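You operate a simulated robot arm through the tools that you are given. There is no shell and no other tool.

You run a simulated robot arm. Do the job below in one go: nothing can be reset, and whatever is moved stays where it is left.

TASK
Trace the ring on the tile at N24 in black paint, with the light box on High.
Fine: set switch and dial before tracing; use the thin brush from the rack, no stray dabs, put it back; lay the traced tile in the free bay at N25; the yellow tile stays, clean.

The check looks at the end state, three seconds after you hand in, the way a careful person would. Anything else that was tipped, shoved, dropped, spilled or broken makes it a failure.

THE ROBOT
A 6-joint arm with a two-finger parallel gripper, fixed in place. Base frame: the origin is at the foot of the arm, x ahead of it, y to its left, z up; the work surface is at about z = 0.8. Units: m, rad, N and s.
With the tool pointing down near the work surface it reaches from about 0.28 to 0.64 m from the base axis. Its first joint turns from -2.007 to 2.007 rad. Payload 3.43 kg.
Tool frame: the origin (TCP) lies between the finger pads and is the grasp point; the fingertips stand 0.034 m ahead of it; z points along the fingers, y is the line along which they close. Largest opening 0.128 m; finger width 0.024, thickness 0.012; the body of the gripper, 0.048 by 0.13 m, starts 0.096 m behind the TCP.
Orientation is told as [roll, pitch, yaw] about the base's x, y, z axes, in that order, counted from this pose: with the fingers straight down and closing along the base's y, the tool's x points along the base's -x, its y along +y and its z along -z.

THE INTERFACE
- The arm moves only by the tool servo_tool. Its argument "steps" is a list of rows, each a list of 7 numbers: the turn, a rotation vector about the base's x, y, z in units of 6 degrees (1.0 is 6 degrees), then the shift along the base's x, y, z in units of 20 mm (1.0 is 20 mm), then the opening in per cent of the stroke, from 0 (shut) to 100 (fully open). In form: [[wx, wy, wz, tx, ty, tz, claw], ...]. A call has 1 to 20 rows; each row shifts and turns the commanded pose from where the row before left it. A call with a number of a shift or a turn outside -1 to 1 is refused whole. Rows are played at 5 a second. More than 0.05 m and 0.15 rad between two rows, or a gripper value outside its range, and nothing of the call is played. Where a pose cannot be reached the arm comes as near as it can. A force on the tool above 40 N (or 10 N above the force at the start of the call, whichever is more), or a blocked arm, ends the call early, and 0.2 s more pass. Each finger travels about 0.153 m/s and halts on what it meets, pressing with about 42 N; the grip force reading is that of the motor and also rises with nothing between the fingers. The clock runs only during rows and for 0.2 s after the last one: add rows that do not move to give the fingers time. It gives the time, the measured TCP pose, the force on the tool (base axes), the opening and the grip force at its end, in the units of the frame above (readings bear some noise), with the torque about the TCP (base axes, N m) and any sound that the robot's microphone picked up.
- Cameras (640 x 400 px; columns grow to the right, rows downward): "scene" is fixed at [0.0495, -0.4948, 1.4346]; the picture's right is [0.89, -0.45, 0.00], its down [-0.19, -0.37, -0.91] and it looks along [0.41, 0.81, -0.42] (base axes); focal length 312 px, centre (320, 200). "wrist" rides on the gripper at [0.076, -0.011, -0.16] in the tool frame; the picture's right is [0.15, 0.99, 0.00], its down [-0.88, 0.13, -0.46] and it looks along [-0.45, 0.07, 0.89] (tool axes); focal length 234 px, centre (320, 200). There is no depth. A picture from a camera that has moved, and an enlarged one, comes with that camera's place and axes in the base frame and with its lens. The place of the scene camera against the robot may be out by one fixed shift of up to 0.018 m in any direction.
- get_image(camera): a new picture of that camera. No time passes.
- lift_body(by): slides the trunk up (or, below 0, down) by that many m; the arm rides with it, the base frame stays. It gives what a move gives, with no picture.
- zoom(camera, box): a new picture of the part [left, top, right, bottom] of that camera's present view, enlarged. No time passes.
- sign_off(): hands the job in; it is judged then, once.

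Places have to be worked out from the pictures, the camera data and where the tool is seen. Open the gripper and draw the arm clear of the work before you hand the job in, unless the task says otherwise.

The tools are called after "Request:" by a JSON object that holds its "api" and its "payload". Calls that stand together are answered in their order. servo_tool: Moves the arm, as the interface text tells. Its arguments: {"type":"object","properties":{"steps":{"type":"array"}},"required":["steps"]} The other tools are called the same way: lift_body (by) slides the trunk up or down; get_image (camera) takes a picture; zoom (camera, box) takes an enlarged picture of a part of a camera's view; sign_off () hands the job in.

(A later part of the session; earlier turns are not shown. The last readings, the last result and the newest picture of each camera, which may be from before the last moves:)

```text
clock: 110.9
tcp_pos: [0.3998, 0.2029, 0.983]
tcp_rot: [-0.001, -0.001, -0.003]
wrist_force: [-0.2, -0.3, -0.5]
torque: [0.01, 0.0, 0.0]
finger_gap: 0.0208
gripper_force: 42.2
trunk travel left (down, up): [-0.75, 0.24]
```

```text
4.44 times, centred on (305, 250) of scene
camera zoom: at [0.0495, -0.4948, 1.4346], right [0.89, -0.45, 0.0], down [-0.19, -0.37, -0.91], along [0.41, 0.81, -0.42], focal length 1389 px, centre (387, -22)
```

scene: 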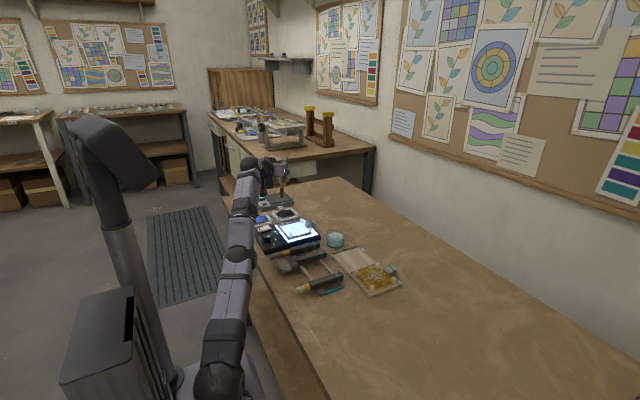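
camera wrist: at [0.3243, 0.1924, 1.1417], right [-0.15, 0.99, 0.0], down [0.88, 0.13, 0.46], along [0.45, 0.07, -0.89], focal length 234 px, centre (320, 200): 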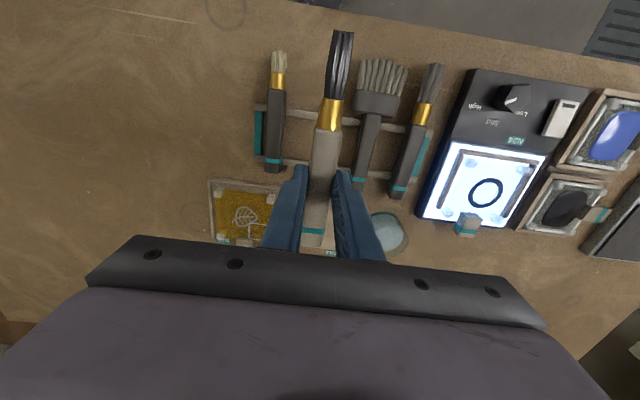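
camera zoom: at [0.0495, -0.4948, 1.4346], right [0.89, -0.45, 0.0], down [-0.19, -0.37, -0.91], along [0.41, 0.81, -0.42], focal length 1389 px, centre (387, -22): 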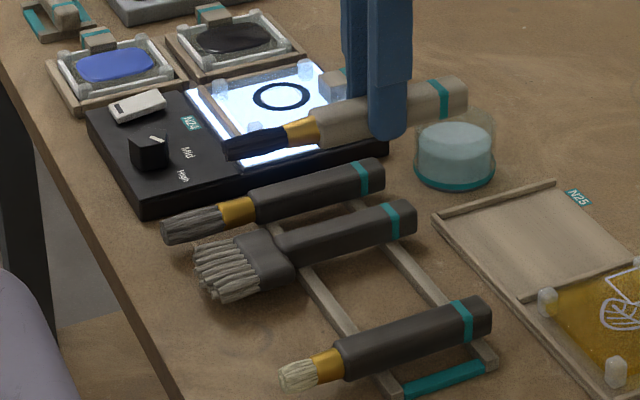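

The brush is lined up over its empty slot between the white and the wide brush. I lower it most of the way and check.

Request:
{"api": "servo_tool", "payload": {"steps": [[0, 0, 0, 0, 0.03, -1, 8], [0, 0, 0, 0, 0, -1, 8], [0, 0, 0, 0, 0, -1, 8], [0, 0, 0, 0, 0, -1, 8], [0, 0, 0, 0, 0, -1, 8], [0, 0, 0, 0, 0, -1, 8], [0, 0, 0, 0, 0, -0.3, 8], [0, 0, 0, 0, 0, 0, 8]]}}

Request:
{"api": "zoom", "payload": {"camera": "scene", "box": [260, 225, 350, 295]}}

Request:
{"api": "zoom", "payload": {"camera": "wrist", "box": [220, 20, 420, 220]}}

```text
clock: 112.7
tcp_pos: [0.4011, 0.2053, 0.8543]
tcp_rot: [0.001, 0.001, 0.0]
wrist_force: [0.2, 0.0, -1.1]
torque: [0.01, -0.01, 0.03]
finger_gap: 0.021
gripper_force: 42.4
trunk travel left (down, up): [-0.75, 0.24]
```

```text
5.71 times, centred on (305, 260) of scene
camera zoom: at [0.0495, -0.4948, 1.4346], right [0.89, -0.45, 0.0], down [-0.19, -0.37, -0.91], along [0.41, 0.81, -0.42], focal length 1786 px, centre (406, -143)
```

zoom: 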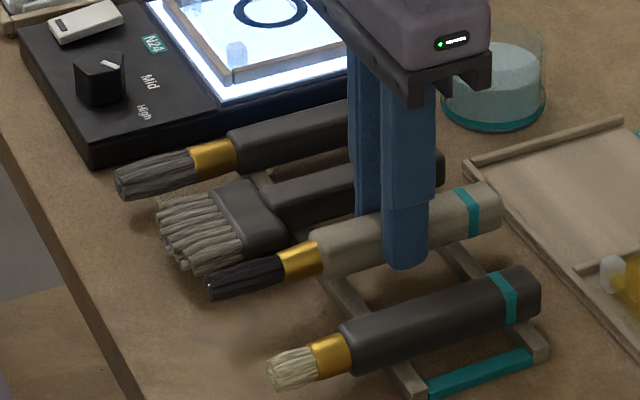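

```text
2.00 times, centred on (320, 120) of wrist
camera zoom: at [0.3245, 0.1945, 1.0151], right [-0.15, 0.99, 0.0], down [0.88, 0.13, 0.46], along [0.45, 0.07, -0.89], focal length 468 px, centre (320, 360)
```

zoom: 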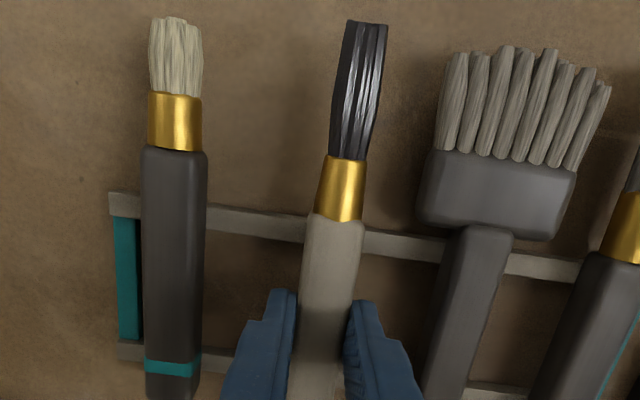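

The brush is level, directly above its slot, about 1 cm up. I lower it the rest in small steps until it rests on the bars.

Request:
{"api": "servo_tool", "payload": {"steps": [[0, 0, 0, -0.1, -0.04, -0.25, 8], [0, 0, 0, 0, 0, -0.15, 8], [0, 0, 0, 0, 0, -0.1, 8], [0, 0, 0, 0, 0, 0, 8]]}}

Request:
{"api": "zoom", "payload": {"camera": "scene", "box": [260, 225, 350, 295]}}

```text
clock: 113.7
tcp_pos: [0.4005, 0.2037, 0.8475]
tcp_rot: [0.003, -0.004, 0.001]
wrist_force: [0.7, -2.0, 11.2]
torque: [-0.09, -0.54, -0.06]
finger_gap: 0.0212
gripper_force: 42.3
trunk travel left (down, up): [-0.75, 0.24]
```

```text
5.71 times, centred on (305, 260) of scene
camera zoom: at [0.0495, -0.4948, 1.4346], right [0.89, -0.45, 0.0], down [-0.19, -0.37, -0.91], along [0.41, 0.81, -0.42], focal length 1786 px, centre (406, -143)
```

zoom: 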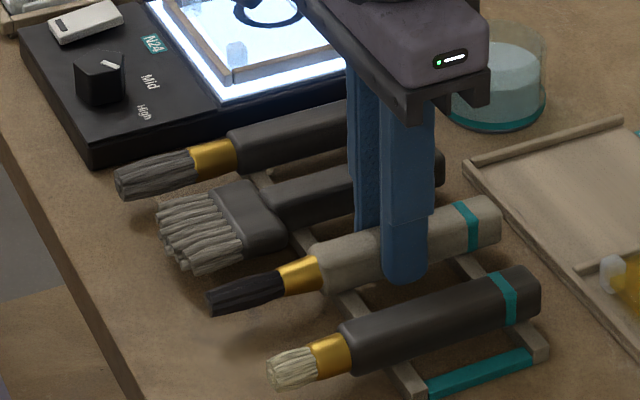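

It rests on the rear bar (11 N, slight pitch in the grip). I ease off a millimetre and open the fingers so it settles onto both bars.

Request:
{"api": "servo_tool", "payload": {"steps": [[0, 0, 0, 0, 0, 0.05, 8], [0, 0, 0, 0, 0, 0, 18], [0, 0, 0, 0, 0, 0, 30], [0, 0, 0, 0, 0, 0, 40], [0, 0, 0, 0, 0, 0, 40]]}}

Request:
{"api": "zoom", "payload": {"camera": "scene", "box": [260, 225, 350, 295]}}

Request:
{"api": "zoom", "payload": {"camera": "wrist", "box": [220, 20, 420, 220]}}

```text
clock: 114.9
tcp_pos: [0.3986, 0.2039, 0.8454]
tcp_rot: [0.0, -0.001, -0.001]
wrist_force: [0.3, 0.3, 0.0]
torque: [-0.01, 0.02, -0.03]
finger_gap: 0.051
gripper_force: 0.0
trunk travel left (down, up): [-0.75, 0.24]
```

```text
5.71 times, centred on (305, 260) of scene
camera zoom: at [0.0495, -0.4948, 1.4346], right [0.89, -0.45, 0.0], down [-0.19, -0.37, -0.91], along [0.41, 0.81, -0.42], focal length 1786 px, centre (406, -143)
```

zoom: 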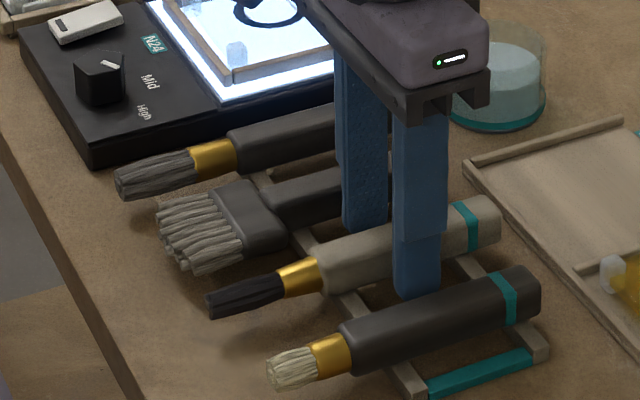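

```text
2.00 times, centred on (320, 120) of wrist
camera zoom: at [0.3233, 0.1936, 1.0058], right [-0.15, 0.99, 0.0], down [0.88, 0.13, 0.46], along [0.45, 0.07, -0.89], focal length 468 px, centre (320, 360)
```

zoom: 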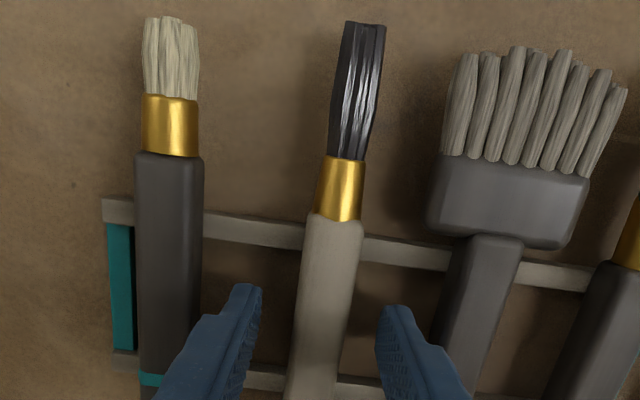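

The brush is back in the rack, lying on both bars. I rise straight up and move over to look closely at the tile's tab.

Request:
{"api": "servo_tool", "payload": {"steps": [[0, 0, 0, 0, 0, 0.5, 40], [0, 0, 0, 0, 0, 1, 40], [0, 0, 0, 0, 0, 1, 40], [0, 0, 0, 0, 0, 1, 40], [0, 0, 0, 0, 0, 1, 40], [0, 0, 0, 0, 0, 1, 40], [0, 0, 0, 0, 0, 1, 40], [0, 0, 0, -0.14, 0.98, 0.2, 40], [0, 0, 0, -0.14, 0.98, 0, 40], [0, 0, 0, -0.14, 0.98, 0, 40], [0, 0, 0, -0.14, 0.98, 0, 40], [0, 0, 0, -0.14, 0.98, 0, 40], [0, 0, 0, -0.14, 0.98, 0, 40], [0, 0, 0, -0.14, 0.98, 0, 40], [0, 0, 0, -0.14, 0.98, 0, 40], [0, 0, 0, -0.14, 0.98, 0, 40], [0, 0, 0, -0.14, 0.98, 0, 40], [0, 0, 0, -0.14, 0.98, 0, 40], [0, 0, 0, 0, 0, 0, 40]]}}

Request:
{"api": "get_image", "payload": {"camera": "wrist"}}

Request:
{"api": "zoom", "payload": {"camera": "wrist", "box": [250, 120, 410, 220]}}

Request:
{"api": "zoom", "payload": {"camera": "scene", "box": [260, 225, 350, 295]}}

```text
clock: 118.9
tcp_pos: [0.3674, 0.4187, 0.98]
tcp_rot: [0.0, 0.0, 0.0]
wrist_force: [0.8, -1.1, 0.6]
torque: [0.02, 0.0, 0.01]
finger_gap: 0.0513
gripper_force: 0.1
trunk travel left (down, up): [-0.75, 0.24]
```

```text
taken
camera wrist: at [0.2921, 0.4079, 1.1402], right [-0.15, 0.99, 0.0], down [0.88, 0.13, 0.46], along [0.45, 0.07, -0.89], focal length 234 px, centre (320, 200)
```

wrist: 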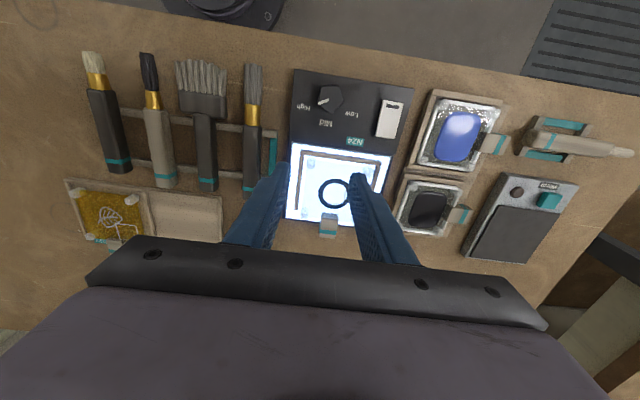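

```text
4.00 times, centred on (330, 170) of wrist
camera zoom: at [0.2921, 0.4079, 1.1402], right [-0.15, 0.99, 0.0], down [0.88, 0.13, 0.46], along [0.45, 0.07, -0.89], focal length 937 px, centre (280, 320)
```

zoom: 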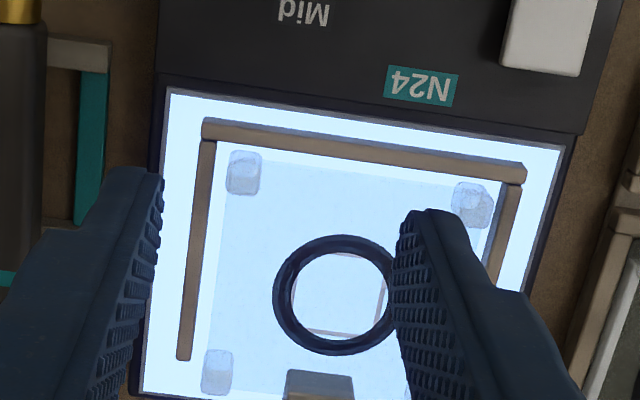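

```text
5.71 times, centred on (305, 260) of scene
camera zoom: at [0.0495, -0.4948, 1.4346], right [0.89, -0.45, 0.0], down [-0.19, -0.37, -0.91], along [0.41, 0.81, -0.42], focal length 1786 px, centre (406, -143)
```

zoom: 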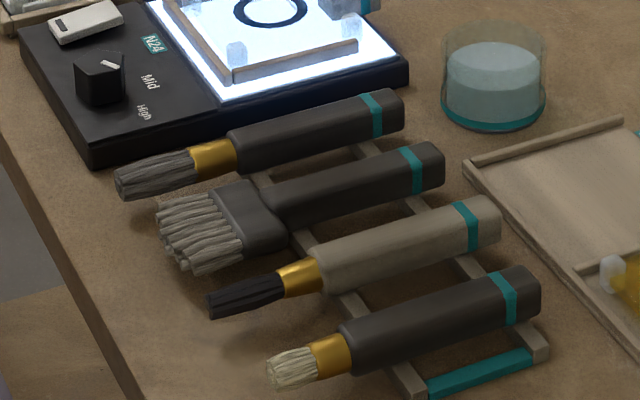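

Rack looks right. I zoom in on the tab of the traced tile to get its exact position and size.

Request:
{"api": "zoom", "payload": {"camera": "wrist", "box": [290, 195, 370, 245]}}

Request:
{"api": "zoom", "payload": {"camera": "scene", "box": [278, 205, 334, 247]}}

```text
8.00 times, centred on (330, 220) of wrist
camera zoom: at [0.2921, 0.4079, 1.1402], right [-0.15, 0.99, 0.0], down [0.88, 0.13, 0.46], along [0.45, 0.07, -0.89], focal length 1873 px, centre (240, 40)
```

zoom: 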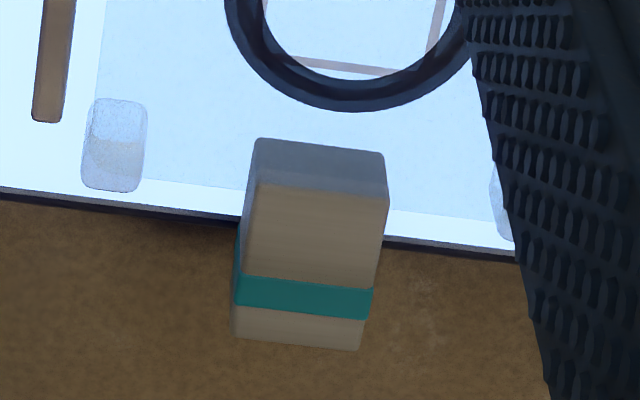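

```text
9.52 times, centred on (306, 226) of scene
camera zoom: at [0.0495, -0.4948, 1.4346], right [0.89, -0.45, 0.0], down [-0.19, -0.37, -0.91], along [0.41, 0.81, -0.42], focal length 2976 px, centre (453, -48)
```

zoom: 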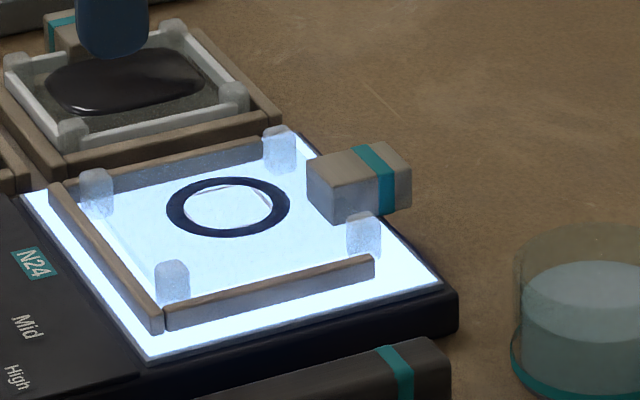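

Tab: x ≈ 0.4665–0.500, y ≈ 0.450 (23 mm wide), top z ≈ 0.853. Before picking up the tile I measure the free bay N25: I raise the trunk 10 cm and look from above it.

Request:
{"api": "lift_body", "payload": {"by": 0.1}}

Request:
{"api": "servo_tool", "payload": {"steps": [[0, 0, 0, 0.33, -0.93, -0.36, 100], [0, 0, 0, 0.33, -0.93, -0.36, 100], [0, 0, 0, 0.33, -0.93, -0.36, 100], [0, 0, 0, 0.33, -0.93, -0.36, 100], [0, 0, 0, 0.33, -0.93, -0.36, 100], [0, 0, 0, 0.33, -0.93, -0.36, 100], [0, 0, 0, 0.33, -0.93, -0.36, 100], [0, 0, 0, 0.33, -0.93, -0.36, 100], [0, 0, 0, 0.33, -0.93, -0.36, 100], [0, 0, 0, 0.33, -0.93, -0.36, 100], [0, 0, 0, 0.33, -0.93, -0.36, 100], [0, 0, 0, 0, 0, 0, 100], [0, 0, 0, 0, 0, 0, 100]]}}

Request:
{"api": "get_image", "payload": {"camera": "wrist"}}

Request:
{"api": "zoom", "payload": {"camera": "wrist", "box": [200, 120, 440, 270]}}

```text
clock: 120.3
tcp_pos: [0.3687, 0.4195, 1.0813]
tcp_rot: [0.0, -0.001, 0.0]
wrist_force: [-0.1, 0.3, 0.8]
torque: [0.03, 0.0, -0.03]
finger_gap: 0.051
gripper_force: 0.0
trunk travel left (down, up): [-0.85, 0.14]
```

```text
clock: 123.1
tcp_pos: [0.4402, 0.213, 1.0027]
tcp_rot: [-0.001, 0.0, 0.0]
wrist_force: [-0.8, 0.0, -0.7]
torque: [0.02, 0.0, 0.0]
finger_gap: 0.1278
gripper_force: 0.0
trunk travel left (down, up): [-0.85, 0.14]
```

```text
taken
camera wrist: at [0.364, 0.2022, 1.1618], right [-0.15, 0.99, 0.0], down [0.88, 0.13, 0.46], along [0.45, 0.07, -0.89], focal length 234 px, centre (320, 200)
```

wrist: 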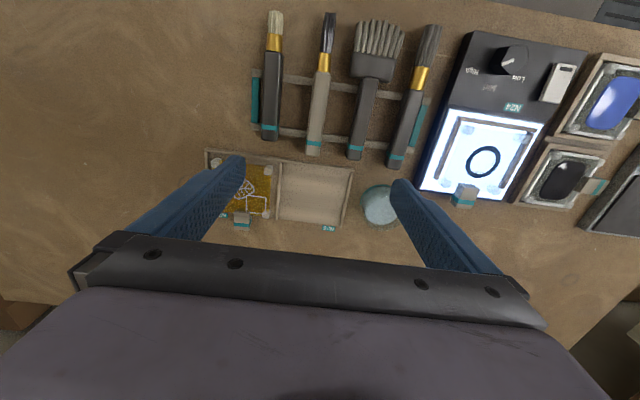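

```text
2.67 times, centred on (320, 195) of wrist
camera zoom: at [0.364, 0.2022, 1.1618], right [-0.15, 0.99, 0.0], down [0.88, 0.13, 0.46], along [0.45, 0.07, -0.89], focal length 624 px, centre (320, 213)
```

zoom: 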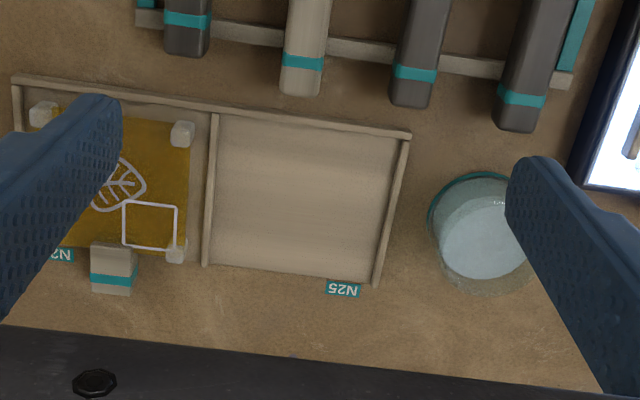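

The free bay N25 spans x ≈ 0.489–0.592, y ≈ 0.162–0.272 (open at +x), and the yellow tile next to it shows how a tile seats (centre x ≈ 0.541). Now I go above the traced tile's tab with a 20° outward tilt and a narrow opening.

Request:
{"api": "servo_tool", "payload": {"steps": [[0, 0, 0, 0.17, 0.98, 0, 28], [0, 0, 0, 0.17, 0.98, 0, 28], [0, 0, 0, 0.17, 0.98, 0, 28], [0, -0.4, 0, 0.17, 0.98, 0, 28], [0, -0.4, 0, 0.17, 0.98, 0, 28], [0, -0.4, 0, 0.17, 0.98, 0, 28], [0, -0.4, 0, 0.17, 0.98, 0, 28], [0, -0.4, 0, 0.17, 0.98, 0, 28], [0, -0.4, 0, 0.17, 0.98, 0, 28], [0, -0.4, 0, 0.17, 0.98, 0, 28], [0, -0.4, 0, 0.17, 0.98, -0.5, 28], [0, -0.13, 0, 0.17, 0.98, -0.5, 28], [0, 0, 0, 0, 0, -0.5, 28], [0, 0, 0, 0, 0, 0, 28]]}}

Request:
{"api": "get_image", "payload": {"camera": "wrist"}}

Request:
{"api": "zoom", "payload": {"camera": "wrist", "box": [240, 110, 400, 210]}}

Request:
{"api": "zoom", "payload": {"camera": "scene", "box": [278, 195, 342, 245]}}

```text
clock: 126.1
tcp_pos: [0.4825, 0.4483, 0.9704]
tcp_rot: [0.0, -0.348, -0.001]
wrist_force: [-0.3, 0.2, 0.4]
torque: [0.0, 0.04, 0.02]
finger_gap: 0.036
gripper_force: 0.0
trunk travel left (down, up): [-0.85, 0.14]
```

```text
taken
camera wrist: at [0.3554, 0.4388, 1.0944], right [-0.14, 0.99, -0.05], down [0.67, 0.13, 0.73], along [0.73, 0.07, -0.68], focal length 234 px, centre (320, 200)
```

wrist: 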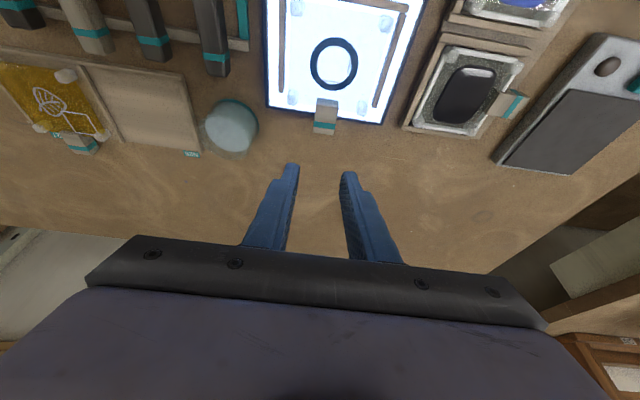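

```text
4.00 times, centred on (320, 160) of wrist
camera zoom: at [0.3554, 0.4388, 1.0944], right [-0.14, 0.99, -0.05], down [0.67, 0.13, 0.73], along [0.73, 0.07, -0.68], focal length 937 px, centre (320, 360)
```

zoom: 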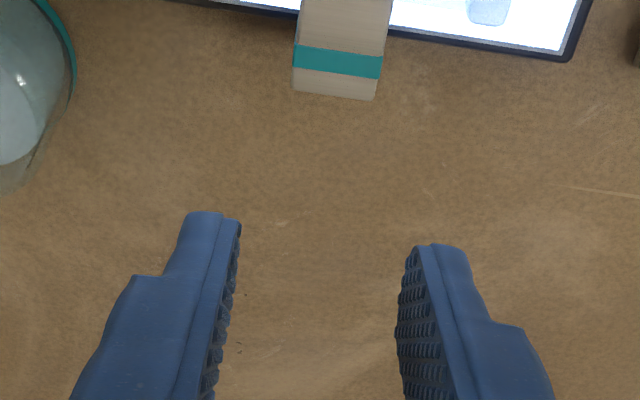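

```text
8.00 times, centred on (310, 220) of scene
camera zoom: at [0.0495, -0.4948, 1.4346], right [0.89, -0.45, 0.0], down [-0.19, -0.37, -0.91], along [0.41, 0.81, -0.42], focal length 2500 px, centre (400, 40)
```

zoom: 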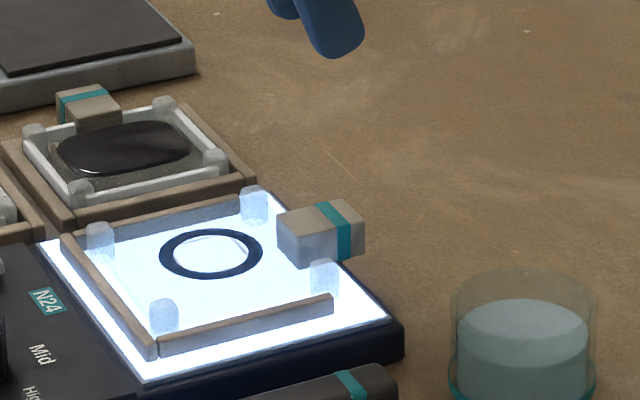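

Aligned over the tab (tab y ≈ 0.451). I shift 2 mm in y and lower most of the way, then check.

Request:
{"api": "servo_tool", "payload": {"steps": [[0, 0, 0, 0.05, 0.11, -1, 28], [0, 0, 0, 0, 0, -1, 28], [0, 0, 0, 0, 0, -1, 28], [0, 0, 0, 0, 0, -0.9, 28], [0, 0, 0, 0, 0, 0, 28]]}}

Request:
{"api": "zoom", "payload": {"camera": "wrist", "box": [240, 110, 400, 210]}}

Request:
{"api": "zoom", "payload": {"camera": "scene", "box": [278, 195, 342, 245]}}

```text
clock: 127.3
tcp_pos: [0.4843, 0.4511, 0.8919]
tcp_rot: [0.0, -0.348, 0.001]
wrist_force: [-0.3, -0.5, 0.3]
torque: [-0.03, -0.01, 0.02]
finger_gap: 0.0354
gripper_force: 0.1
trunk travel left (down, up): [-0.85, 0.14]
```

```text
4.00 times, centred on (320, 160) of wrist
camera zoom: at [0.3574, 0.4408, 1.0165], right [-0.14, 0.99, -0.05], down [0.67, 0.13, 0.73], along [0.73, 0.07, -0.68], focal length 937 px, centre (320, 360)
```

zoom: 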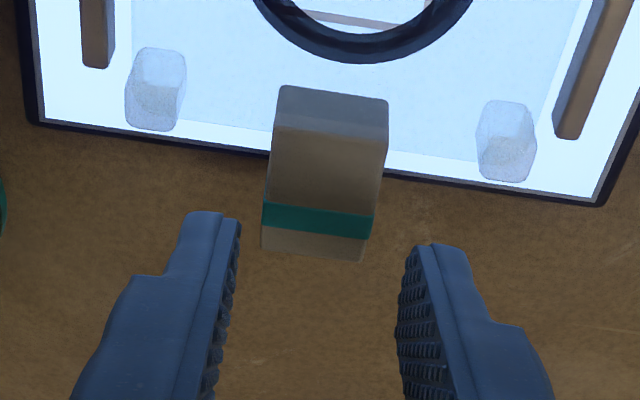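

```text
8.00 times, centred on (310, 220) of scene
camera zoom: at [0.0495, -0.4948, 1.4346], right [0.89, -0.45, 0.0], down [-0.19, -0.37, -0.91], along [0.41, 0.81, -0.42], focal length 2500 px, centre (400, 40)
```

zoom: 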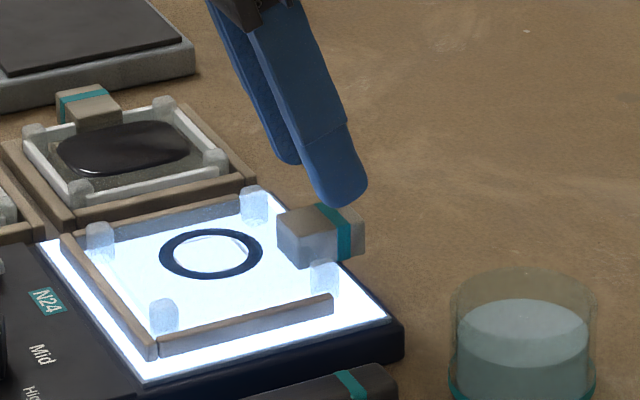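

The fingers are centred on the tab with the pegs clear. I lower the last 2.3 cm.

Request:
{"api": "servo_tool", "payload": {"steps": [[0, 0, 0, 0, -0.04, -0.5, 28], [0, 0, 0, 0, 0, -0.4, 28], [0, 0, 0, 0, 0, -0.2, 28], [0, 0, 0, 0, 0, 0, 28]]}}

Request:
{"api": "zoom", "payload": {"camera": "wrist", "box": [240, 110, 400, 210]}}

Request:
{"api": "zoom", "payload": {"camera": "scene", "box": [288, 205, 336, 241]}}

```text
clock: 128.3
tcp_pos: [0.4838, 0.4507, 0.8712]
tcp_rot: [0.001, -0.348, -0.001]
wrist_force: [0.5, -0.1, 0.4]
torque: [0.02, 0.01, -0.01]
finger_gap: 0.0357
gripper_force: 0.1
trunk travel left (down, up): [-0.85, 0.14]
```

```text
4.00 times, centred on (320, 160) of wrist
camera zoom: at [0.3574, 0.4398, 0.9952], right [-0.14, 0.99, -0.05], down [0.67, 0.13, 0.73], along [0.73, 0.07, -0.68], focal length 937 px, centre (320, 360)
```

zoom: 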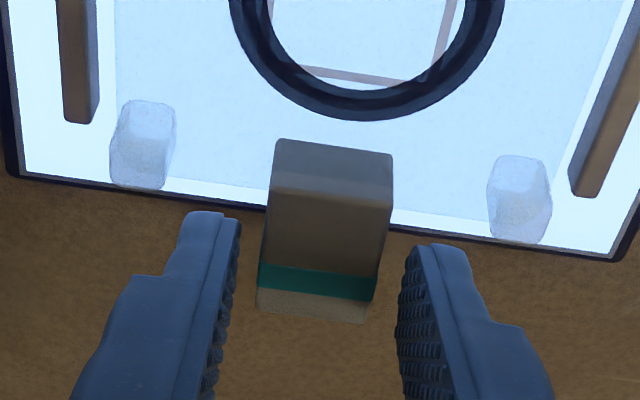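

```text
11.11 times, centred on (312, 223) of scene
camera zoom: at [0.0495, -0.4948, 1.4346], right [0.89, -0.45, 0.0], down [-0.19, -0.37, -0.91], along [0.41, 0.81, -0.42], focal length 3472 px, centre (409, -56)
```

zoom: 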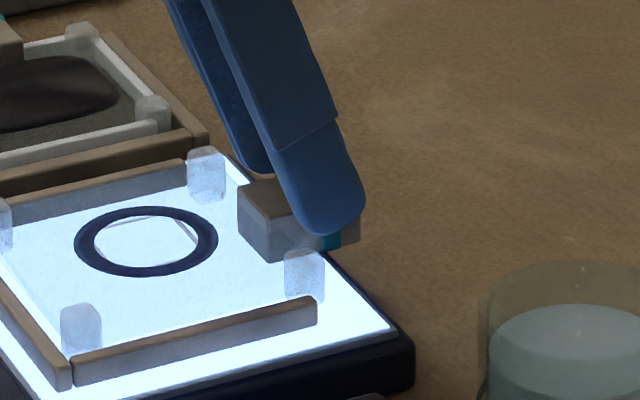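

The fingers straddle the outer half of the tab. I close on it.

Request:
{"api": "servo_tool", "payload": {"steps": [[0, 0, 0, 0, 0, -0.05, 22], [0, 0, 0, 0, 0, 0, 14], [0, 0, 0, 0, 0, 0, 8], [0, 0, 0, 0, 0, 0, 8]]}}

Request:
{"api": "zoom", "payload": {"camera": "wrist", "box": [240, 110, 400, 210]}}

```text
clock: 129.3
tcp_pos: [0.4828, 0.4499, 0.8701]
tcp_rot: [-0.001, -0.348, 0.0]
wrist_force: [1.5, 0.1, 2.1]
torque: [-0.03, 0.07, 0.08]
finger_gap: 0.025
gripper_force: 42.3
trunk travel left (down, up): [-0.85, 0.14]
```

```text
4.00 times, centred on (320, 160) of wrist
camera zoom: at [0.357, 0.4397, 0.9944], right [-0.14, 0.99, -0.05], down [0.67, 0.13, 0.73], along [0.73, 0.07, -0.68], focal length 937 px, centre (320, 360)
```

zoom: 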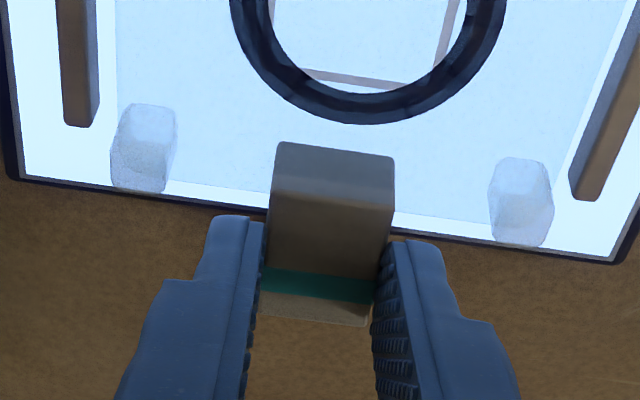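

Gripped (gap 25 mm, little side force). I lift slowly and check that the tile comes up level.

Request:
{"api": "servo_tool", "payload": {"steps": [[0, 0, 0, 0, 0, 0.15, 8], [0, 0, 0, 0, 0, 0.25, 8], [0, 0, 0, 0, 0, 0.4, 8], [0, 0, 0, 0, 0, 0.5, 8], [0, 0, 0, 0, 0, 0, 8]]}}

Request:
{"api": "zoom", "payload": {"camera": "scene", "box": [278, 195, 342, 245]}}

Request:
{"api": "get_image", "payload": {"camera": "wrist"}}

```text
clock: 130.5
tcp_pos: [0.4839, 0.4507, 0.8959]
tcp_rot: [-0.001, -0.348, -0.002]
wrist_force: [-0.5, -0.3, -0.5]
torque: [-0.01, 0.0, 0.02]
finger_gap: 0.0248
gripper_force: 41.7
trunk travel left (down, up): [-0.85, 0.14]
```

```text
8.00 times, centred on (310, 220) of scene
camera zoom: at [0.0495, -0.4948, 1.4346], right [0.89, -0.45, 0.0], down [-0.19, -0.37, -0.91], along [0.41, 0.81, -0.42], focal length 2500 px, centre (400, 40)
```

zoom: 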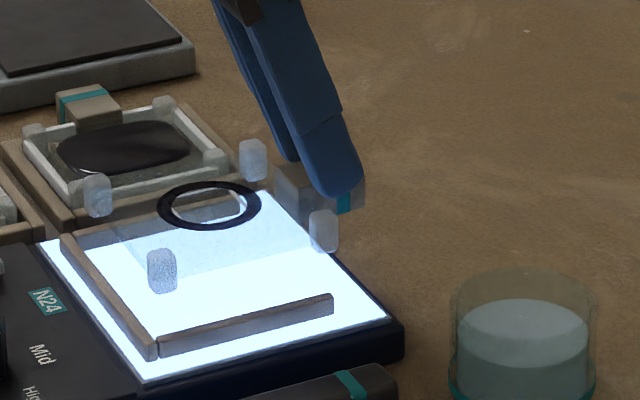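

```text
taken
camera wrist: at [0.3576, 0.4402, 1.0198], right [-0.14, 0.99, -0.05], down [0.67, 0.13, 0.73], along [0.73, 0.07, -0.68], focal length 234 px, centre (320, 200)
```

wrist: 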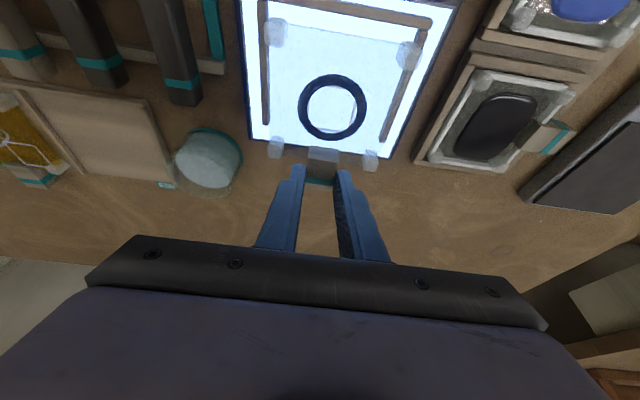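

The tile comes up level with the ring intact. I raise it clear and carry it over to above bay N25 (passing 5 cm above the jar).

Request:
{"api": "servo_tool", "payload": {"steps": [[0, 0, 0, 0, 0, 0.95, 8], [0, 0, 0, 0, 0, 0.95, 8], [0, 0, 0, 0, 0, 0.95, 8], [0, 0, 0, 0, 0, 0.95, 8], [0, 0, 0, 0.446, -0.971, 0, 8], [0, 0, 0, 0.446, -0.971, 0, 8], [0, 0, 0, 0.446, -0.971, 0, 8], [0, 0, 0, 0.446, -0.971, 0, 8], [0, 0, 0, 0.446, -0.971, 0, 8], [0, 0, 0, 0.446, -0.971, 0, 8], [0, 0, 0, 0.446, -0.971, 0, 8], [0, 0, 0, 0.446, -0.971, 0, 8], [0, 0, 0, 0.446, -0.971, 0, 8], [0, 0, 0, 0.446, -0.971, 0, 8], [0, 0, 0, 0.446, -0.971, 0, 8], [0, 0, 0.15, 0.446, -0.971, 0, 8], [0, 0, 0, 0, 0, 0, 8]]}}

Request:
{"api": "get_image", "payload": {"camera": "wrist"}}

Request:
{"api": "zoom", "payload": {"camera": "scene", "box": [300, 205, 420, 300]}}

```text
clock: 134.1
tcp_pos: [0.5912, 0.2163, 0.9714]
tcp_rot: [0.0, -0.35, 0.019]
wrist_force: [0.0, 0.2, -1.1]
torque: [0.01, -0.05, 0.0]
finger_gap: 0.025
gripper_force: 42.2
trunk travel left (down, up): [-0.85, 0.14]
```

```text
taken
camera wrist: at [0.4644, 0.2051, 1.096], right [-0.15, 0.99, -0.05], down [0.67, 0.14, 0.73], along [0.73, 0.08, -0.68], focal length 234 px, centre (320, 200)
```

wrist: 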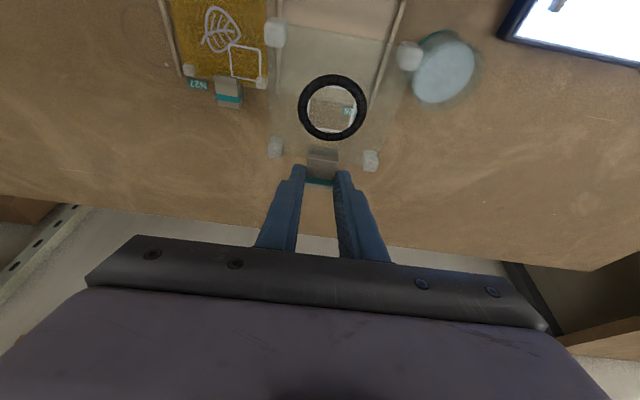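

```text
4.21 times, centred on (360, 252) of scene
camera zoom: at [0.0495, -0.4948, 1.4346], right [0.89, -0.45, 0.0], down [-0.19, -0.37, -0.91], along [0.41, 0.81, -0.42], focal length 1316 px, centre (152, -21)
```

zoom: 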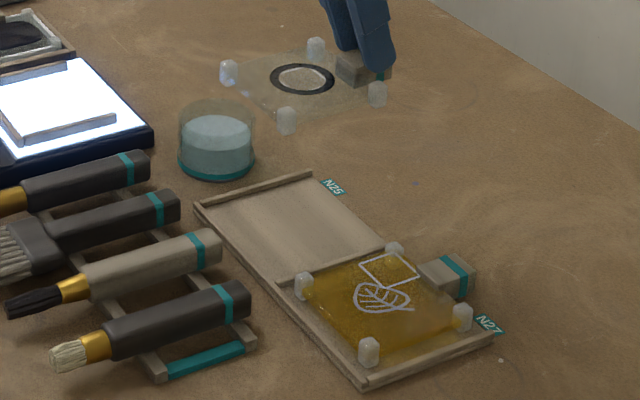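

The tile is over N25. I lower it 6 cm and check how its edges line up with the bay rails.

Request:
{"api": "servo_tool", "payload": {"steps": [[0, 0, 0, 0, 0, -1, 8], [0, 0, 0, 0, 0, -1, 8], [0, 0, 0, 0, 0, -1, 8], [0, 0, 0, 0, 0, 0, 8]]}}

Request:
{"api": "zoom", "payload": {"camera": "wrist", "box": [220, 0, 440, 200]}}

Request:
{"api": "zoom", "payload": {"camera": "scene", "box": [330, 215, 410, 295]}}

```text
clock: 135.1
tcp_pos: [0.59, 0.2182, 0.9119]
tcp_rot: [0.001, -0.348, 0.014]
wrist_force: [-0.4, 0.5, -1.3]
torque: [-0.02, -0.03, -0.02]
finger_gap: 0.0248
gripper_force: 42.1
trunk travel left (down, up): [-0.85, 0.14]
```

```text
2.00 times, centred on (330, 100) of wrist
camera zoom: at [0.4636, 0.2058, 1.0356], right [-0.15, 0.99, -0.05], down [0.67, 0.14, 0.73], along [0.73, 0.08, -0.68], focal length 468 px, centre (300, 400)
```

zoom: 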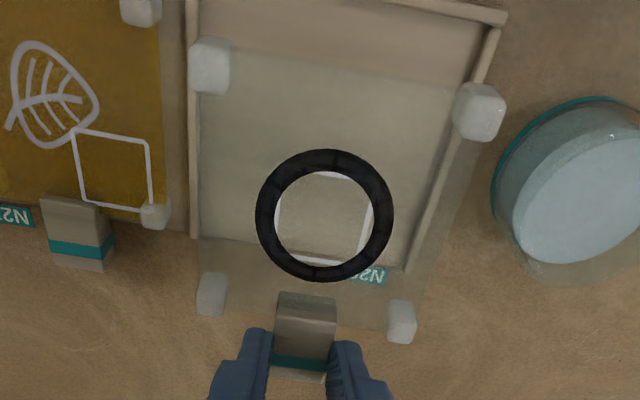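

```text
5.00 times, centred on (370, 255) of scene
camera zoom: at [0.0495, -0.4948, 1.4346], right [0.89, -0.45, 0.0], down [-0.19, -0.37, -0.91], along [0.41, 0.81, -0.42], focal length 1562 px, centre (70, -75)
```

zoom: 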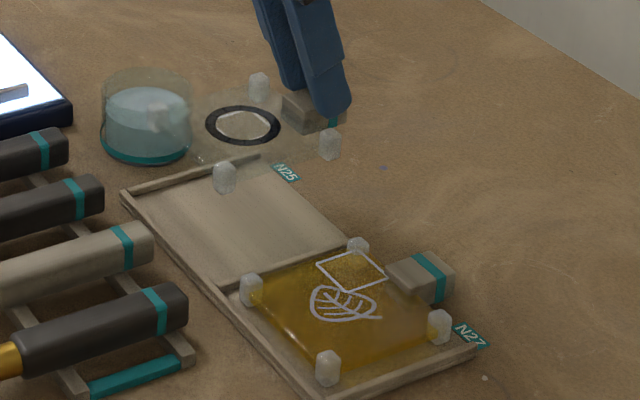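

Tile centre is at about (0.537, 0.2175), bay centre y ≈ 0.2166 with about 8 mm spare each side. I nudge +2 mm x, -1 mm y and lower most of the way.

Request:
{"api": "servo_tool", "payload": {"steps": [[0, 0, 0, 0.1, -0.05, -0.9, 8], [0, 0, 0, 0, 0, -0.9, 8], [0, 0, 0, 0, 0, -0.7, 8], [0, 0, 0, 0, 0, 0, 8]]}}

Request:
{"api": "zoom", "payload": {"camera": "wrist", "box": [220, 0, 440, 200]}}

Request:
{"api": "zoom", "payload": {"camera": "scene", "box": [330, 215, 410, 295]}}

```text
clock: 136.1
tcp_pos: [0.5917, 0.2154, 0.8606]
tcp_rot: [-0.001, -0.348, 0.016]
wrist_force: [0.3, 0.4, -1.8]
torque: [0.01, -0.02, 0.02]
finger_gap: 0.0251
gripper_force: 42.2
trunk travel left (down, up): [-0.85, 0.14]
```

```text
2.00 times, centred on (330, 100) of wrist
camera zoom: at [0.466, 0.2033, 0.985], right [-0.15, 0.99, -0.05], down [0.67, 0.14, 0.73], along [0.73, 0.08, -0.68], focal length 468 px, centre (300, 400)
```

zoom: 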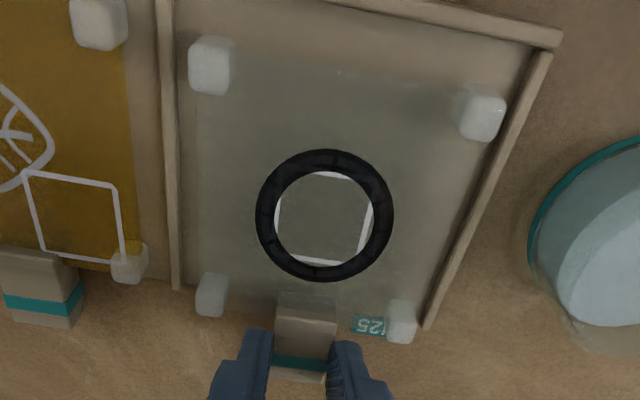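

```text
5.00 times, centred on (370, 255) of scene
camera zoom: at [0.0495, -0.4948, 1.4346], right [0.89, -0.45, 0.0], down [-0.19, -0.37, -0.91], along [0.41, 0.81, -0.42], focal length 1562 px, centre (70, -75)
```

zoom: 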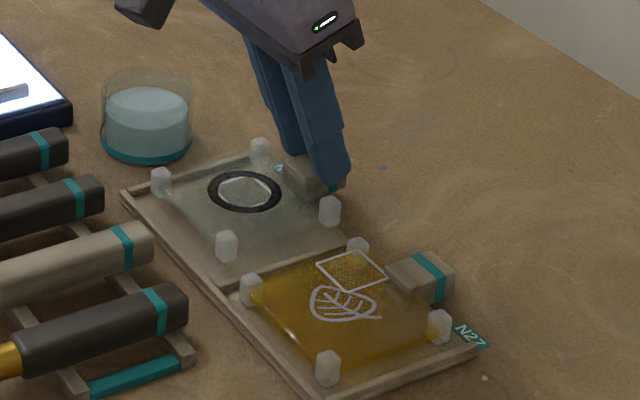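

The tile sits nicely between the rails, about 1.5 cm above the bay floor. I lower slowly to contact.

Request:
{"api": "servo_tool", "payload": {"steps": [[0, 0, 0, 0, 0, -0.2, 8], [0, 0, 0, 0, 0, -0.2, 8], [0, 0, 0, 0, 0, -0.1, 8], [0, 0, 0, 0, 0, 0, 8]]}}

Request:
{"api": "zoom", "payload": {"camera": "scene", "box": [330, 215, 410, 295]}}

```text
clock: 137.1
tcp_pos: [0.5919, 0.2151, 0.8525]
tcp_rot: [0.0, -0.35, 0.017]
wrist_force: [-0.5, 0.8, 1.3]
torque: [0.0, 0.2, -0.02]
finger_gap: 0.0247
gripper_force: 41.6
trunk travel left (down, up): [-0.85, 0.14]
```

```text
5.00 times, centred on (370, 255) of scene
camera zoom: at [0.0495, -0.4948, 1.4346], right [0.89, -0.45, 0.0], down [-0.19, -0.37, -0.91], along [0.41, 0.81, -0.42], focal length 1562 px, centre (70, -75)
```

zoom: 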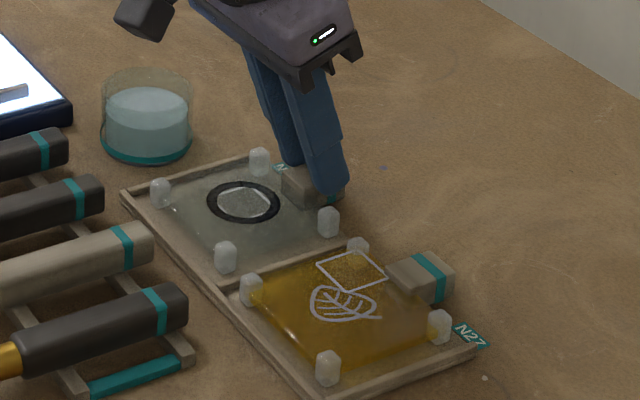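

First light contact at the tile's inner end (about 3 N). I lower 1 mm at a time further.

Request:
{"api": "servo_tool", "payload": {"steps": [[0, 0, 0, 0, 0, -0.06, 8], [0, 0, 0, 0, 0, -0.06, 8], [0, 0, 0, 0, 0, 0, 8]]}}

Request:
{"api": "zoom", "payload": {"camera": "wrist", "box": [220, 0, 440, 200]}}

Request:
{"api": "zoom", "payload": {"camera": "scene", "box": [340, 230, 390, 275]}}

```text
clock: 137.9
tcp_pos: [0.5915, 0.2167, 0.8516]
tcp_rot: [0.001, -0.354, 0.018]
wrist_force: [0.5, 0.7, 15.3]
torque: [-0.02, 0.68, -0.04]
finger_gap: 0.0249
gripper_force: 42.2
trunk travel left (down, up): [-0.85, 0.14]
```

```text
2.00 times, centred on (330, 100) of wrist
camera zoom: at [0.4651, 0.2031, 0.9757], right [-0.15, 0.99, -0.05], down [0.67, 0.14, 0.73], along [0.73, 0.08, -0.68], focal length 468 px, centre (300, 400)
```

zoom: 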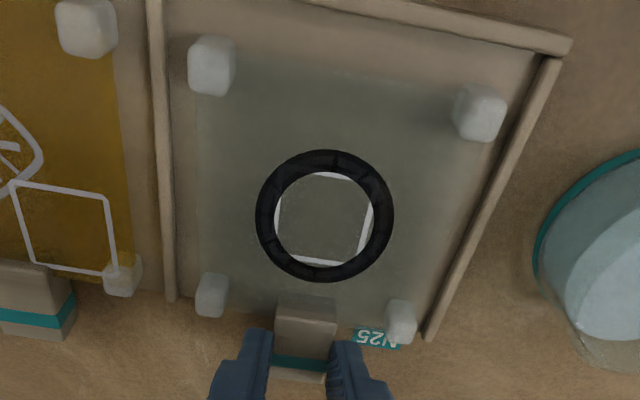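

```text
8.89 times, centred on (365, 252) of scene
camera zoom: at [0.0495, -0.4948, 1.4346], right [0.89, -0.45, 0.0], down [-0.19, -0.37, -0.91], along [0.41, 0.81, -0.42], focal length 2777 px, centre (-80, -267)
```

zoom: 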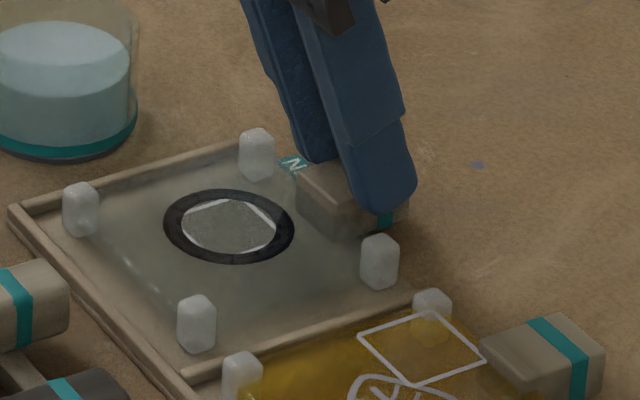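

The tile now lies flat on the bay floor (contact centred, ~16 N), clear of all rails. I relieve the pressure by 1.5 mm and open the fingers.

Request:
{"api": "servo_tool", "payload": {"steps": [[0, 0, 0, 0, 0, 0.08, 8], [0, 0, 0, 0, 0, 0, 8], [0, 0, 0, 0, 0, 0, 8]]}}

Request:
{"api": "servo_tool", "payload": {"steps": [[0, 0, 0, 0, 0, 0, 22], [0, 0, 0, 0, 0, 0, 28], [0, 0, 0, 0, 0, 0, 30], [0, 0, 0, 0, 0, 0, 30]]}}

Request:
{"api": "zoom", "payload": {"camera": "wrist", "box": [220, 0, 440, 200]}}

Request:
{"api": "zoom", "payload": {"camera": "scene", "box": [340, 230, 390, 275]}}

```text
clock: 138.7
tcp_pos: [0.5915, 0.2158, 0.8524]
tcp_rot: [0.001, -0.351, 0.013]
wrist_force: [5.2, 0.4, 9.8]
torque: [0.01, -0.27, -0.05]
finger_gap: 0.0251
gripper_force: 42.1
trunk travel left (down, up): [-0.85, 0.14]
```

```text
clock: 139.7
tcp_pos: [0.5918, 0.2173, 0.8504]
tcp_rot: [0.0, -0.35, 0.017]
wrist_force: [0.5, -0.2, 0.0]
torque: [0.0, 0.0, -0.03]
finger_gap: 0.038
gripper_force: 0.1
trunk travel left (down, up): [-0.85, 0.14]
```

```text
2.00 times, centred on (330, 100) of wrist
camera zoom: at [0.4649, 0.2035, 0.9755], right [-0.15, 0.99, -0.05], down [0.67, 0.14, 0.73], along [0.73, 0.08, -0.68], focal length 468 px, centre (300, 400)
```

zoom: 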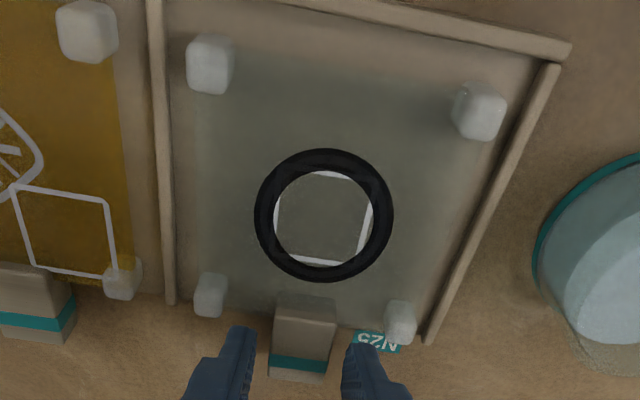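

```text
8.89 times, centred on (365, 252) of scene
camera zoom: at [0.0495, -0.4948, 1.4346], right [0.89, -0.45, 0.0], down [-0.19, -0.37, -0.91], along [0.41, 0.81, -0.42], focal length 2777 px, centre (-80, -267)
```

zoom: 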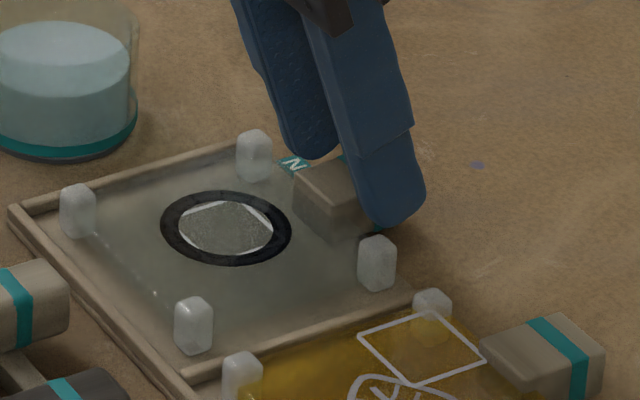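

Released; the tile lies in N25 and both fingers are clear of the tab. I rise straight up and then retreat.

Request:
{"api": "servo_tool", "payload": {"steps": [[0, 0, 0, 0, 0, 0.3, 30], [0, 0, 0, 0, 0, 0.6, 30], [0, 0, 0, 0, 0, 1, 30], [0, 0, 0, 0, 0, 1, 30], [0, 0, 0, 0, 0, 1, 30], [0, 0, 0, 0, 0, 1, 30], [0, 0, 0, 0, 0, 1, 30], [0, 0.5, 0, -0.5, 0, 0.5, 40], [0, 0.5, 0, -0.8, 0, 0.5, 50], [0, 0.5, 0, -0.8, 0, 0.5, 60], [0, 0.5, 0, -0.8, 0, 0.5, 60], [0, 0.5, 0, -0.8, 0, 0.5, 60], [0, 0.5, 0, -0.8, 0, 0.5, 60], [0, 0.34, -0.15, -0.8, 0, 0, 60], [0, 0, 0, -0.8, 0, 0, 60], [0, 0, 0, -0.8, 0, 0, 60], [0, 0, 0, 0, 0, 0, 60]]}}

Request:
{"api": "get_image", "payload": {"camera": "wrist"}}

Request:
{"api": "get_image", "payload": {"camera": "scene"}}

Request:
{"api": "zoom", "payload": {"camera": "scene", "box": [230, 180, 420, 305]}}

```text
clock: 143.3
tcp_pos: [0.453, 0.2165, 1.0289]
tcp_rot: [0.005, -0.001, -0.001]
wrist_force: [0.6, 0.6, 0.0]
torque: [-0.02, 0.02, 0.03]
finger_gap: 0.0768
gripper_force: 0.0
trunk travel left (down, up): [-0.85, 0.14]
```

```text
taken
camera wrist: at [0.377, 0.2052, 1.1883], right [-0.15, 0.99, 0.0], down [0.88, 0.13, 0.46], along [0.45, 0.07, -0.89], focal length 234 px, centre (320, 200)
```

wrist: 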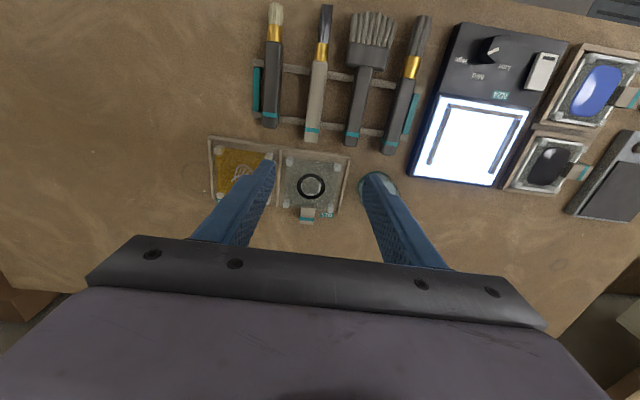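

```text
taken
```

scene: 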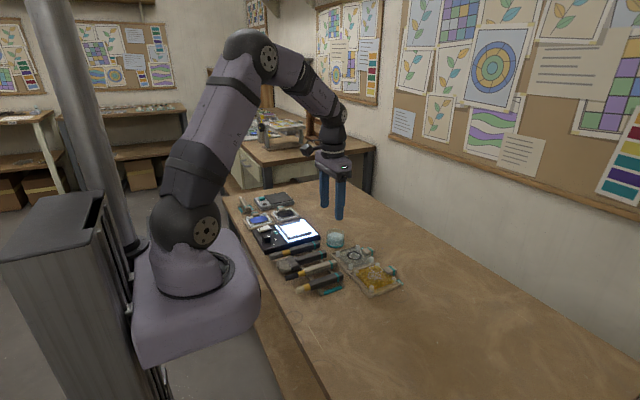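

```text
3.20 times, centred on (325, 242) of scene
camera zoom: at [0.0495, -0.4948, 1.4346], right [0.89, -0.45, 0.0], down [-0.19, -0.37, -0.91], along [0.41, 0.81, -0.42], focal length 1000 px, centre (304, 64)
```

zoom: 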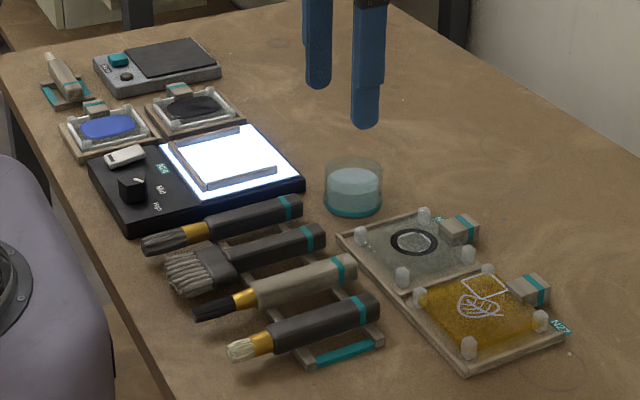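

Everything looks placed. I inspect the details: the tile in N25, the rack, the dial and switch, and any stray paint.

Request:
{"api": "zoom", "payload": {"camera": "wrist", "box": [200, 110, 380, 230]}}

Request:
{"api": "zoom", "payload": {"camera": "wrist", "box": [230, 0, 640, 220]}}

Request:
{"api": "zoom", "payload": {"camera": "scene", "box": [325, 235, 410, 300]}}

Request:
{"api": "zoom", "payload": {"camera": "scene", "box": [235, 190, 325, 255]}}

```text
3.33 times, centred on (290, 170) of wrist
camera zoom: at [0.377, 0.2052, 1.1883], right [-0.15, 0.99, 0.0], down [0.88, 0.13, 0.46], along [0.45, 0.07, -0.89], focal length 781 px, centre (420, 300)
```

zoom: 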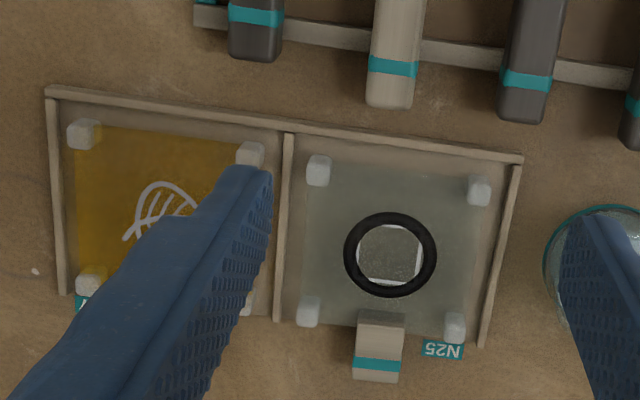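

```text
1.56 times, centred on (435, 110) of wrist
camera zoom: at [0.377, 0.2052, 1.1883], right [-0.15, 0.99, 0.0], down [0.88, 0.13, 0.46], along [0.45, 0.07, -0.89], focal length 366 px, centre (140, 340)
```

zoom: 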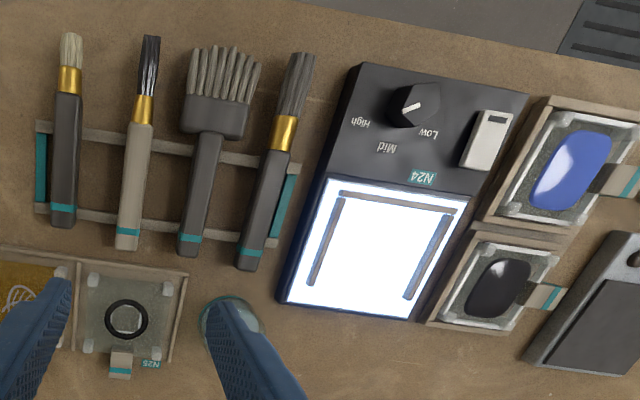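

```text
6.15 times, centred on (368, 268) of scene
camera zoom: at [0.0495, -0.4948, 1.4346], right [0.89, -0.45, 0.0], down [-0.19, -0.37, -0.91], along [0.41, 0.81, -0.42], focal length 1923 px, centre (28, -215)
```

zoom: 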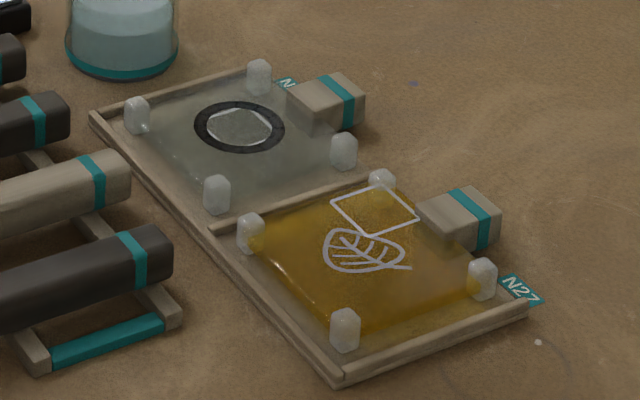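

```text
6.15 times, centred on (280, 222) of scene
camera zoom: at [0.0495, -0.4948, 1.4346], right [0.89, -0.45, 0.0], down [-0.19, -0.37, -0.91], along [0.41, 0.81, -0.42], focal length 1923 px, centre (566, 62)
```

zoom: 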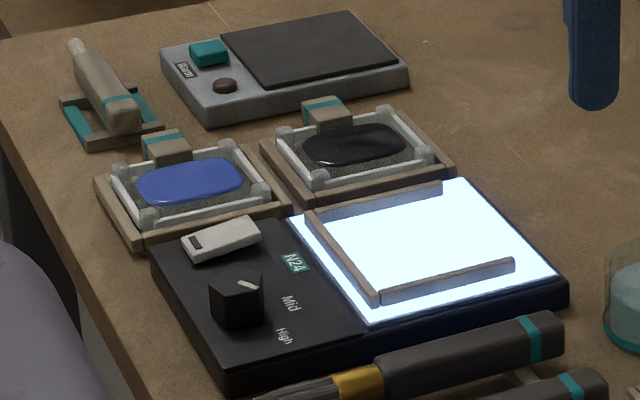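

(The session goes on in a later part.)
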